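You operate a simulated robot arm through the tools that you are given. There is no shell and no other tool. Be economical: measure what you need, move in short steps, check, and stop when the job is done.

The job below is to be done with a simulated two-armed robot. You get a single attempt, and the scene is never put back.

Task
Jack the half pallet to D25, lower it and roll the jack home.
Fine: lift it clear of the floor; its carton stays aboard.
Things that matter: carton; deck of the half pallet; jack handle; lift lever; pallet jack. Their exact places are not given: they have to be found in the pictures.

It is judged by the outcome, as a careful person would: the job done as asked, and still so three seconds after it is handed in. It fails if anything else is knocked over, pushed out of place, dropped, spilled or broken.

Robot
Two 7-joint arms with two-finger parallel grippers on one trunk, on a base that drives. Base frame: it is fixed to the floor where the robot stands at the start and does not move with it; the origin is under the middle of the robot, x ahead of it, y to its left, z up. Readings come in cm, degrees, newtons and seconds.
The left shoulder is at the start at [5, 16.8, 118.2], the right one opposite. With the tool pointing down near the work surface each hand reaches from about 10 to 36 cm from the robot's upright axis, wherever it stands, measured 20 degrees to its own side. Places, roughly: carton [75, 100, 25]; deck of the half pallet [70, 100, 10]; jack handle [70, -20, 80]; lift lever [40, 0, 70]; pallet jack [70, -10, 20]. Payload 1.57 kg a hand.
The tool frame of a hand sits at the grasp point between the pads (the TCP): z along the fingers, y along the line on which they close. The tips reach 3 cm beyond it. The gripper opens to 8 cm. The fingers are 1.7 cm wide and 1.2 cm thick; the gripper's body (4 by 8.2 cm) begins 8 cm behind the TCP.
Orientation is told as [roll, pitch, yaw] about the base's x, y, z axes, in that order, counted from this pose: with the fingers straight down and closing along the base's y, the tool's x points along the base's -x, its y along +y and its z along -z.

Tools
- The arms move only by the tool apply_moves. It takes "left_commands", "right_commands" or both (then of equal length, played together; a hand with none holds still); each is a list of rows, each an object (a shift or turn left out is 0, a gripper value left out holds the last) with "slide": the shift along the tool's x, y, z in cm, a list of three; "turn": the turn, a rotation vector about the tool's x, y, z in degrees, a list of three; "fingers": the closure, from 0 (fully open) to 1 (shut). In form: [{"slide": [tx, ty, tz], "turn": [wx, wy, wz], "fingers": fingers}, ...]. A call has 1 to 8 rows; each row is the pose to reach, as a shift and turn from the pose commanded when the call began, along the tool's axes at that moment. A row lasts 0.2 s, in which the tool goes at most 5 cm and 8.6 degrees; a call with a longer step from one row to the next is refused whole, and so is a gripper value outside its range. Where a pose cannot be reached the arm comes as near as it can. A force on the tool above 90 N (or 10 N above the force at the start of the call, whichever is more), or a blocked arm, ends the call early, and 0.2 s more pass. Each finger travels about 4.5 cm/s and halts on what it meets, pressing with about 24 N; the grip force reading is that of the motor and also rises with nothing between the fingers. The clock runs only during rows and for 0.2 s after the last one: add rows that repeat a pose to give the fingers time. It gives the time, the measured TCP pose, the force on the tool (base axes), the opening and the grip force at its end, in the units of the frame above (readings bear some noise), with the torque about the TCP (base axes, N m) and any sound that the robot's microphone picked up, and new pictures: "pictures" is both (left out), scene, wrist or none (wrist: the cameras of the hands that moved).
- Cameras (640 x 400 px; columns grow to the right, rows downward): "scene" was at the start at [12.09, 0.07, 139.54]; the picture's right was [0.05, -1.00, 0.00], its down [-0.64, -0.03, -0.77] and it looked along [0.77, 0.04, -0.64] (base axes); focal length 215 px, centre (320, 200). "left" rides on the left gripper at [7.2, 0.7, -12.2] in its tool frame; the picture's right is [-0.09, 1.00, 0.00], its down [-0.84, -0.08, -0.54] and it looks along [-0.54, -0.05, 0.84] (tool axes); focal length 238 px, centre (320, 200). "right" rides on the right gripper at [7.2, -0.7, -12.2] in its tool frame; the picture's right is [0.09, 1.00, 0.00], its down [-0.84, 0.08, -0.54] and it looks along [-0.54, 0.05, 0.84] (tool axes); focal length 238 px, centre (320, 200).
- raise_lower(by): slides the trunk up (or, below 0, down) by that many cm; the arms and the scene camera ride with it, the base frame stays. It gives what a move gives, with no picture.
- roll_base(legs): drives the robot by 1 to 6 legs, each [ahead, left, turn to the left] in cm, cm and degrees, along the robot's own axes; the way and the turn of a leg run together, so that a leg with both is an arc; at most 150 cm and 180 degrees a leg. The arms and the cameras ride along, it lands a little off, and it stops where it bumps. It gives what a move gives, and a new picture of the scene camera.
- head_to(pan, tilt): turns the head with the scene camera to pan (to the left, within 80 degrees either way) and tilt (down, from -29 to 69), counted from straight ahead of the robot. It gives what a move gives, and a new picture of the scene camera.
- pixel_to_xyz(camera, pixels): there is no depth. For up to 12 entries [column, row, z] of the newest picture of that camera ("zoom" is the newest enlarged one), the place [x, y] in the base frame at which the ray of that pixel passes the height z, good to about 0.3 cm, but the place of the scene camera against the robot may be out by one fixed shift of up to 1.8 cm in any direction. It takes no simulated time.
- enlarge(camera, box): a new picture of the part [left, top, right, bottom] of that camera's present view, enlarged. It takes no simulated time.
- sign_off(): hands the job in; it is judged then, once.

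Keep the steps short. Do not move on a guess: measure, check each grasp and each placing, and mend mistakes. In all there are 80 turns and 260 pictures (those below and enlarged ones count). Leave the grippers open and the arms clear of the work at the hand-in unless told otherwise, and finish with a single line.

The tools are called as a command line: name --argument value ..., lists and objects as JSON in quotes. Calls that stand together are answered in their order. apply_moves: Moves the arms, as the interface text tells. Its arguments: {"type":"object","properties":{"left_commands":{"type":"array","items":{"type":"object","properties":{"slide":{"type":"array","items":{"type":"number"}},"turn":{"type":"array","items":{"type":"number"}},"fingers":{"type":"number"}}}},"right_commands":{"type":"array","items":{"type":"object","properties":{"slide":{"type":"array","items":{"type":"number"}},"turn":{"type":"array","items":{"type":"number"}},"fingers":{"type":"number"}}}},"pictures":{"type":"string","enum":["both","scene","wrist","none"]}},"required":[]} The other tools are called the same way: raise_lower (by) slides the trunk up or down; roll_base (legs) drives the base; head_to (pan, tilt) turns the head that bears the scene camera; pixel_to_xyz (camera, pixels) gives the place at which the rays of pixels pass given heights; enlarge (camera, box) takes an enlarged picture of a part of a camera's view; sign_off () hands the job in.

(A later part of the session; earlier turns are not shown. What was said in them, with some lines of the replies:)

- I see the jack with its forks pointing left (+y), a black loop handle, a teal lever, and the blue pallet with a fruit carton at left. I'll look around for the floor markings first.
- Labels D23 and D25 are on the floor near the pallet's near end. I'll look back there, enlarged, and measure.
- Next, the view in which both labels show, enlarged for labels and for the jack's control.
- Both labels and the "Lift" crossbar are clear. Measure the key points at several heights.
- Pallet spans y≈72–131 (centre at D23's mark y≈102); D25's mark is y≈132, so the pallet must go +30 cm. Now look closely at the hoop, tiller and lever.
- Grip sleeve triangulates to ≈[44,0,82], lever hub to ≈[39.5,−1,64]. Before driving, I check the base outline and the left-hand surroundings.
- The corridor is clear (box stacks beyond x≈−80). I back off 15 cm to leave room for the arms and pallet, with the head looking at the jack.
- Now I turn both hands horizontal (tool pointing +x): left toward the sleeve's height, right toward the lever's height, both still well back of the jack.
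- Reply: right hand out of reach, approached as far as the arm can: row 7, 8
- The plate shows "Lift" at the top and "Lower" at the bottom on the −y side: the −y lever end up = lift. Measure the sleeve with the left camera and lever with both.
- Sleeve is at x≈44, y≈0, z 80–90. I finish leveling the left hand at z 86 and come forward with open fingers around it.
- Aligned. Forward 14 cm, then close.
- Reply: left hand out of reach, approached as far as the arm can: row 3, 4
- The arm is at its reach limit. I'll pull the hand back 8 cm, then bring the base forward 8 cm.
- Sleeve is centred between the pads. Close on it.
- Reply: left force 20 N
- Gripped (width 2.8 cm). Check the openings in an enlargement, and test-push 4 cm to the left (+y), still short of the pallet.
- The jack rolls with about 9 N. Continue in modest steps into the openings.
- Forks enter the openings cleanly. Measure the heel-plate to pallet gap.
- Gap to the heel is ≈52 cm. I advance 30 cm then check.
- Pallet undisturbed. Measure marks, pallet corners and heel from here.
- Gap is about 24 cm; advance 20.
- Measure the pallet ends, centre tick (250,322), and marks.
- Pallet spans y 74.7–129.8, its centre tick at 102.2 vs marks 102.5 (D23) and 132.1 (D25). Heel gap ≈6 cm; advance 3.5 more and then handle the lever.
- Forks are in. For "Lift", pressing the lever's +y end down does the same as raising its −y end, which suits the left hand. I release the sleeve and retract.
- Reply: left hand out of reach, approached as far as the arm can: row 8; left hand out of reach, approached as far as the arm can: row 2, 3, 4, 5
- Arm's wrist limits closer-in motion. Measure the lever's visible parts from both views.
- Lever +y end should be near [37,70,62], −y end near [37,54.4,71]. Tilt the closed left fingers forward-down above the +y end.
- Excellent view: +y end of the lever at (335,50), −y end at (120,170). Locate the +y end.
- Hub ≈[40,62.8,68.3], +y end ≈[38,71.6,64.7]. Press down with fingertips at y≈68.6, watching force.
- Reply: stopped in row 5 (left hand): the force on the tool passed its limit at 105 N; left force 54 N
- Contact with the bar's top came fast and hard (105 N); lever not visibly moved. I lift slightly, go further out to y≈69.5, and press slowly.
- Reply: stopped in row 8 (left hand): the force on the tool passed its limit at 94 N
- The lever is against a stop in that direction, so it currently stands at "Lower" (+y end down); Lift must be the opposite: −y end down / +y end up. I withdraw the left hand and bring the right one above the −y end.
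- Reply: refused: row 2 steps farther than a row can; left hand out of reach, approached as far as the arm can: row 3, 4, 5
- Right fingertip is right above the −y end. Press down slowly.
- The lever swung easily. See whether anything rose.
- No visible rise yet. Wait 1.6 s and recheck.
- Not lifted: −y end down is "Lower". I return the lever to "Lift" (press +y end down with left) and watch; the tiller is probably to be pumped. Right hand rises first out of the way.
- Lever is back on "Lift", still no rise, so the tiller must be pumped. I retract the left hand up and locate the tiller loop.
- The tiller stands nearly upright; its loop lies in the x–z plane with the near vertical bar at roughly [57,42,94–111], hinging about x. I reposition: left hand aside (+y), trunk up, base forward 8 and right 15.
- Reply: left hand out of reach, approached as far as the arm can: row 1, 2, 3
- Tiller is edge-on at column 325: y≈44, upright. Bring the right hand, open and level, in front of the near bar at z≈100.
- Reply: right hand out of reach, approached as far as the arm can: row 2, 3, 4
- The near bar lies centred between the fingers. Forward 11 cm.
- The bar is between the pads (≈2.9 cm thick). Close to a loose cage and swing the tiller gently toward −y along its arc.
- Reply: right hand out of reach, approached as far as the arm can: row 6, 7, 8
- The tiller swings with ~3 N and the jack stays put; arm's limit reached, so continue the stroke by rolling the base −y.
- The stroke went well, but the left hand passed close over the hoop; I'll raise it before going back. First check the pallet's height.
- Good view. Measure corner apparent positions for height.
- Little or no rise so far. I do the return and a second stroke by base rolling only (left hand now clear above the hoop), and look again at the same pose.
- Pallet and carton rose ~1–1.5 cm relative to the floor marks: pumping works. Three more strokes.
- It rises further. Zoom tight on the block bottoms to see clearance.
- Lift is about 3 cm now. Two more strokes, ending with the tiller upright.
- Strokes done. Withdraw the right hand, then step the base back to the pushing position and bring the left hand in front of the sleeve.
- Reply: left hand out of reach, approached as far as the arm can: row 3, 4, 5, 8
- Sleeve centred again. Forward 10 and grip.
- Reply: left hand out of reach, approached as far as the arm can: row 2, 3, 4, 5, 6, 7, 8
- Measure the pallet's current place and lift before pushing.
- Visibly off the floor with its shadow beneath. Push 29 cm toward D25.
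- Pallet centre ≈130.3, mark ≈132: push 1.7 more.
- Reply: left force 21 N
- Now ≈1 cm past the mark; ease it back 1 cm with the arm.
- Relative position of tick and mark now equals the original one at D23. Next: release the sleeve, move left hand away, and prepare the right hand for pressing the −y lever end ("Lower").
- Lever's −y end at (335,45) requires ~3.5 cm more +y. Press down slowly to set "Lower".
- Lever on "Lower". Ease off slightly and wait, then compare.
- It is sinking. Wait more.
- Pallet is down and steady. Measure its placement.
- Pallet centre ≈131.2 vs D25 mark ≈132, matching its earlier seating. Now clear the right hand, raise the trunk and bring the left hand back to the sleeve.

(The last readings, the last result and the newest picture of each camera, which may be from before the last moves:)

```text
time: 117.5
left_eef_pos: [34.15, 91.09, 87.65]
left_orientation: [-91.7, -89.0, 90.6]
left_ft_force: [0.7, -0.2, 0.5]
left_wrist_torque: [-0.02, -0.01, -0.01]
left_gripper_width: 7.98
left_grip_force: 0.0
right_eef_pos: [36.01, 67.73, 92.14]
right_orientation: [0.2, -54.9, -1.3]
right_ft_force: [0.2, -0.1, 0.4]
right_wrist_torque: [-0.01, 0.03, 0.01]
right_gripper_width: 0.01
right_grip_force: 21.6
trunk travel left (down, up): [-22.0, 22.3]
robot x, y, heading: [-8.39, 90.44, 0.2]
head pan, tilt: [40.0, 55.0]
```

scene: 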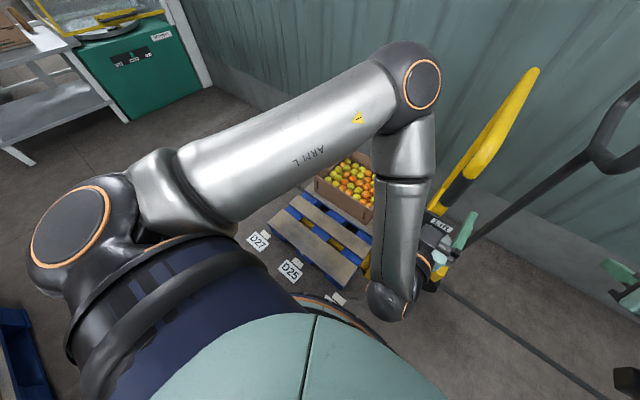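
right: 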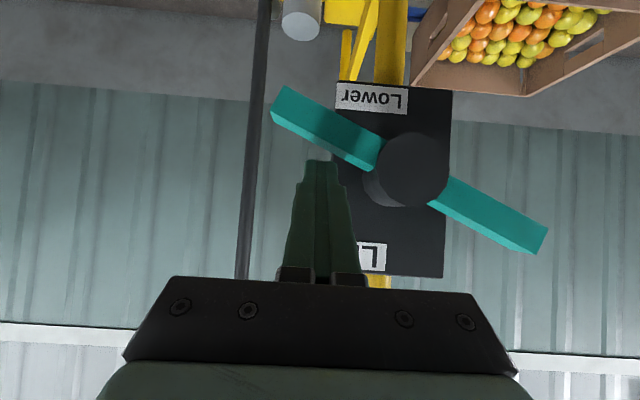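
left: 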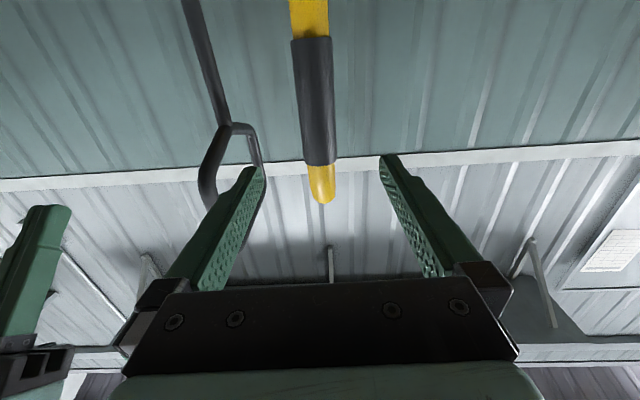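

Centred. Forward and grip.

apply_moves --left_commands '[{"slide": [0, 0, 4.5]}, {"slide": [0, 0, 8]}, {"slide": [0, 0, 9.8]}, {"slide": [0, 0, 9.8], "fingers": 1}, {"slide": [0, 0, 9.8], "fingers": 1}, {"slide": [0, 0, 9.8], "fingers": 1}, {"slide": [0, 0, 9.8], "fingers": 1}, {"slide": [0, 0, 9.8], "fingers": 1}]' --pictures "wrist"

roll_base --legs '[[0, -10, 0]]'

enlarge --camera "scene" --box '[230, 160, 400, 300]'

```text
time: 119.3
left_eef_pos: [43.83, 90.89, 87.62]
left_orientation: [-83.6, -89.2, 82.6]
left_ft_force: [1.6, -2.3, -0.3]
left_wrist_torque: [0.34, 0.1, 0.0]
left_gripper_width: 2.77
left_grip_force: 31.1
right_eef_pos: [36.05, 67.78, 92.05]
right_orientation: [0.1, -54.9, -1.2]
right_ft_force: [0.4, -0.6, -1.0]
right_wrist_torque: [0.0, 0.0, 0.01]
right_gripper_width: 0.0
right_grip_force: 20.7
trunk travel left (down, up): [-22.0, 22.3]
robot x, y, heading: [-8.58, 90.58, 0.1]
head pan, tilt: [40.0, 55.0]
```

left: 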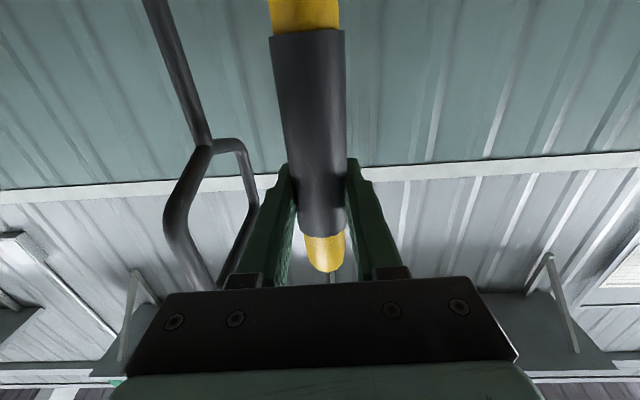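

```text
time: 120.9
left_eef_pos: [43.91, 80.87, 87.68]
left_orientation: [-84.9, -89.1, 84.0]
left_ft_force: [-0.1, -3.6, 1.4]
left_wrist_torque: [0.58, 0.12, -0.3]
left_gripper_width: 2.76
left_grip_force: 38.2
right_eef_pos: [35.97, 57.74, 92.08]
right_orientation: [0.1, -54.9, -1.2]
right_ft_force: [0.1, 0.1, 0.0]
right_wrist_torque: [0.0, 0.04, -0.01]
right_gripper_width: 0.02
right_grip_force: 21.3
trunk travel left (down, up): [-22.0, 22.3]
robot x, y, heading: [-8.42, 80.89, -0.2]
head pan, tilt: [40.0, 55.0]
```

scene: 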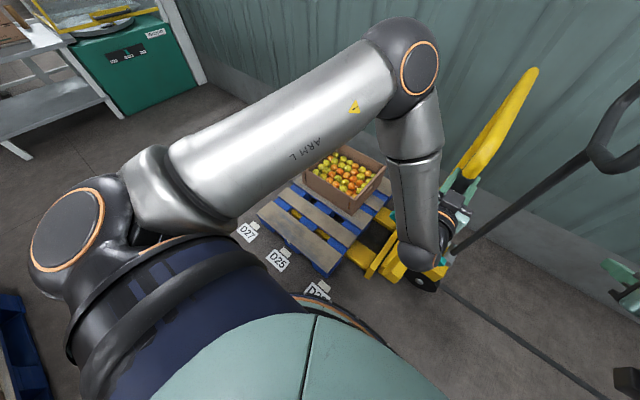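

```text
2.86 times, centred on (315, 230) of scene
```

zoom: 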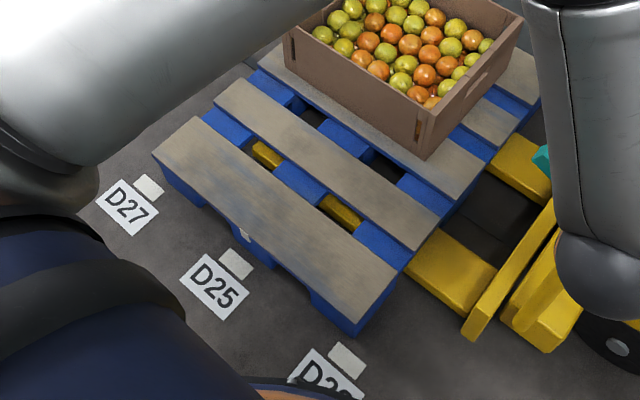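

Jack withdraws, pallet stays. Continue home: 80 cm more, in legs.

roll_base --legs '[[0, -40, 0], [0, -39, 0]]'

enlarge --camera "scene" --box '[180, 120, 420, 300]'

```text
time: 128.6
left_eef_pos: [43.83, 0.61, 87.69]
left_orientation: [-83.2, -89.1, 82.0]
left_ft_force: [-11.3, -3.8, -4.1]
left_wrist_torque: [0.64, 0.0, -0.1]
left_gripper_width: 2.78
left_grip_force: 38.0
right_eef_pos: [36.07, -22.34, 92.17]
right_orientation: [0.1, -54.9, -1.3]
right_ft_force: [0.7, -0.3, 0.7]
right_wrist_torque: [0.0, 0.05, -0.01]
right_gripper_width: 0.0
right_grip_force: 21.4
trunk travel left (down, up): [-22.0, 22.3]
robot x, y, heading: [-8.23, 0.72, -0.0]
head pan, tilt: [40.0, 55.0]
```

scene: 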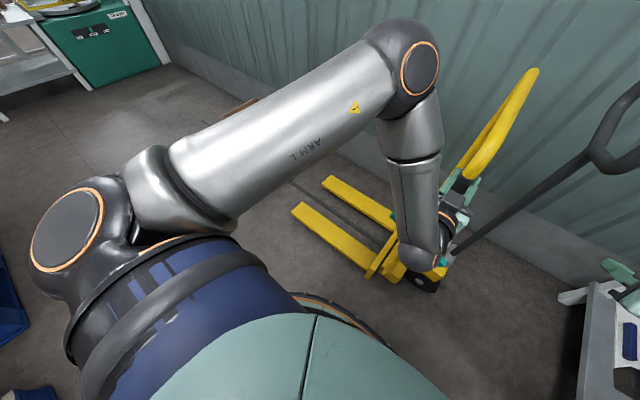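

```text
2.22 times, centred on (300, 210) of scene
```

zoom: 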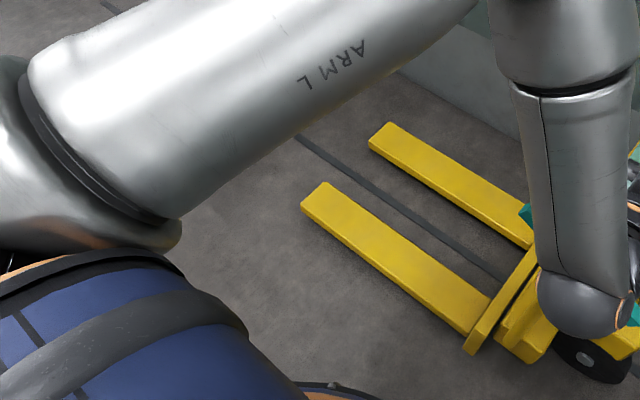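

Hand at y 0.6; initial sleeve was ≈0. Nudge −0.7, then release and retract.

apply_moves --left_commands '[{"slide": [0, -0.7, 0]}, {"slide": [0, -0.7, 0]}, {"slide": [0, -0.7, 0]}, {"slide": [0, -0.7, 0], "fingers": 0}, {"slide": [0, -0.7, 0], "fingers": 0}, {"slide": [0, -0.7, 0], "fingers": 0}, {"slide": [0, -0.7, 0], "fingers": 0}]' --pictures "none"

apply_moves --left_commands '[{"slide": [0, 0.3, -4]}, {"slide": [0, 0.3, -8]}, {"slide": [-2, 0.5, -10]}, {"slide": [-5, 2, -9], "turn": [0, 5, 0]}, {"slide": [-9, 4, -8], "turn": [0, 11, 0]}, {"slide": [-12, 7, -7], "turn": [0, 18, 0]}, {"slide": [-15, 10, -7], "turn": [0, 25, 0]}]' --right_commands '[{"fingers": 0}, {"fingers": 0}, {"fingers": 0}, {"fingers": 0}, {"fingers": 0}, {"fingers": 0}, {"fingers": 0}]' --pictures "none"

roll_base --legs '[[-6, 0, 0]]'

head_to --pan 20 --tilt 45

```text
time: 130.2
left_eef_pos: [44.01, -0.14, 87.55]
left_orientation: [-80.9, -89.1, 79.7]
left_ft_force: [-0.2, 0.8, -0.5]
left_wrist_torque: [0.0, 0.0, 0.0]
left_gripper_width: 7.98
left_grip_force: 0.1
right_eef_pos: [36.1, -22.23, 92.09]
right_orientation: [0.0, -54.9, -1.3]
right_ft_force: [0.3, 0.4, -1.1]
right_wrist_torque: [-0.03, 0.02, -0.02]
right_gripper_width: 0.0
right_grip_force: 21.6
trunk travel left (down, up): [-22.0, 22.3]
robot x, y, heading: [-8.22, 0.25, -0.1]
head pan, tilt: [40.0, 55.0]
```

```text
time: 131.8
left_eef_pos: [36.97, 10.42, 102.58]
left_orientation: [-2.2, -64.8, 0.8]
left_ft_force: [0.9, -0.4, 0.7]
left_wrist_torque: [0.01, 0.02, 0.02]
left_gripper_width: 8.02
left_grip_force: 0.1
right_eef_pos: [36.09, -22.25, 92.15]
right_orientation: [0.0, -54.9, -1.2]
right_ft_force: [-0.2, 0.5, 0.2]
right_wrist_torque: [0.02, -0.03, -0.02]
right_gripper_width: 8.0
right_grip_force: 0.0
trunk travel left (down, up): [-22.0, 22.3]
robot x, y, heading: [-7.98, 0.31, -0.2]
head pan, tilt: [40.0, 55.0]
```

```text
time: 132.8
left_eef_pos: [30.9, 10.49, 102.46]
left_orientation: [-2.0, -64.9, 0.8]
left_ft_force: [-0.6, 0.5, 0.7]
left_wrist_torque: [-0.05, -0.02, 0.0]
left_gripper_width: 7.96
left_grip_force: 0.0
right_eef_pos: [30.19, -22.31, 92.22]
right_orientation: [0.1, -54.9, -1.2]
right_ft_force: [-0.6, 0.3, 0.6]
right_wrist_torque: [-0.02, 0.0, -0.04]
right_gripper_width: 8.0
right_grip_force: 0.1
trunk travel left (down, up): [-22.0, 22.3]
robot x, y, heading: [-14.44, 0.48, -0.1]
head pan, tilt: [40.0, 55.0]
```

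scene: 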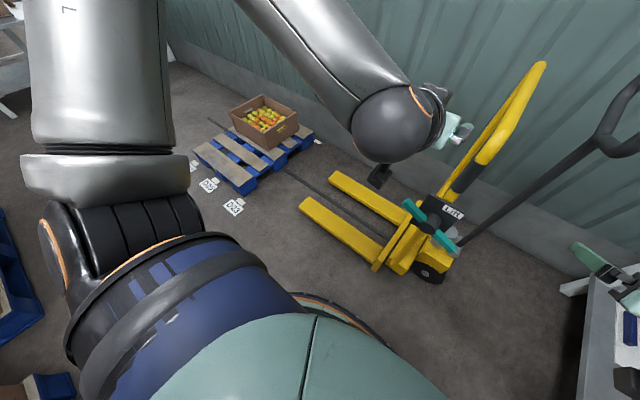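

```text
time: 133.6
left_eef_pos: [30.92, 10.46, 102.49]
left_orientation: [-2.1, -64.8, 0.8]
left_ft_force: [-0.5, 0.2, 0.3]
left_wrist_torque: [-0.03, 0.0, 0.02]
left_gripper_width: 8.01
left_grip_force: 0.1
right_eef_pos: [30.14, -22.38, 92.13]
right_orientation: [0.1, -55.0, -1.2]
right_ft_force: [1.0, 0.5, -0.4]
right_wrist_torque: [-0.01, 0.04, 0.03]
right_gripper_width: 8.0
right_grip_force: 0.1
trunk travel left (down, up): [-22.0, 22.3]
robot x, y, heading: [-14.21, 0.53, 0.1]
head pan, tilt: [20.0, 45.0]
```

scene: 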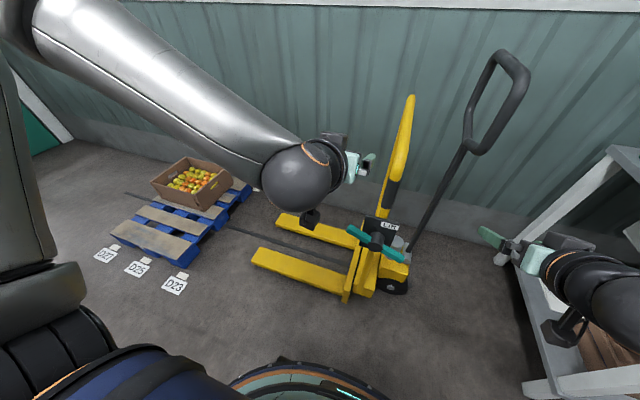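

Verify pallet and jack positions.

enlarge --camera "scene" --box '[80, 140, 400, 320]'

pixel_to_xyz --camera "scene" --pixels '[[112, 226, 11], [186, 254, 11], [146, 260, 0], [184, 274, 0], [254, 253, 7], [278, 216, 7]]'

```text
2.00 times, centred on (240, 230) of scene
```

zoom: 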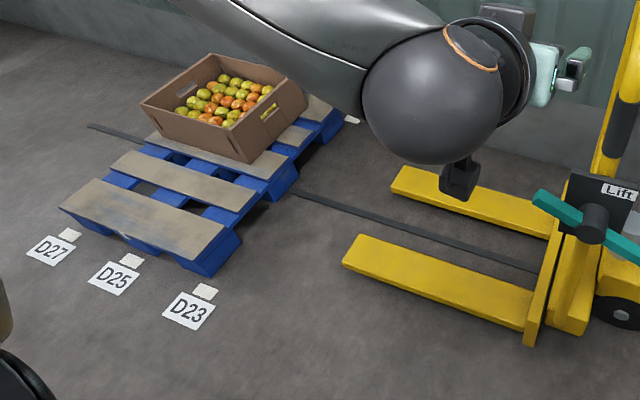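

```text
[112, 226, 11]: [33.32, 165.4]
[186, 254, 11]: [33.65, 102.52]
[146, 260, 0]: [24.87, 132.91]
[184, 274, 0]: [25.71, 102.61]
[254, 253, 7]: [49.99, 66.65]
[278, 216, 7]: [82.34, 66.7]
```

Carton is aboard, the pallet sits centred on the D25 mark, the fork tips are back at y≈66.7 (start ≈66), the grippers are open and the arms are clear. Handing in.

sign_off

```text
The job is handed in.
```

The half pallet was jacked clear of the floor and lowered at D25, its centre within about 1 cm of the mark, with the carton still aboard; the jack is back within about 1 cm of where it started, its lever left on "Lower".
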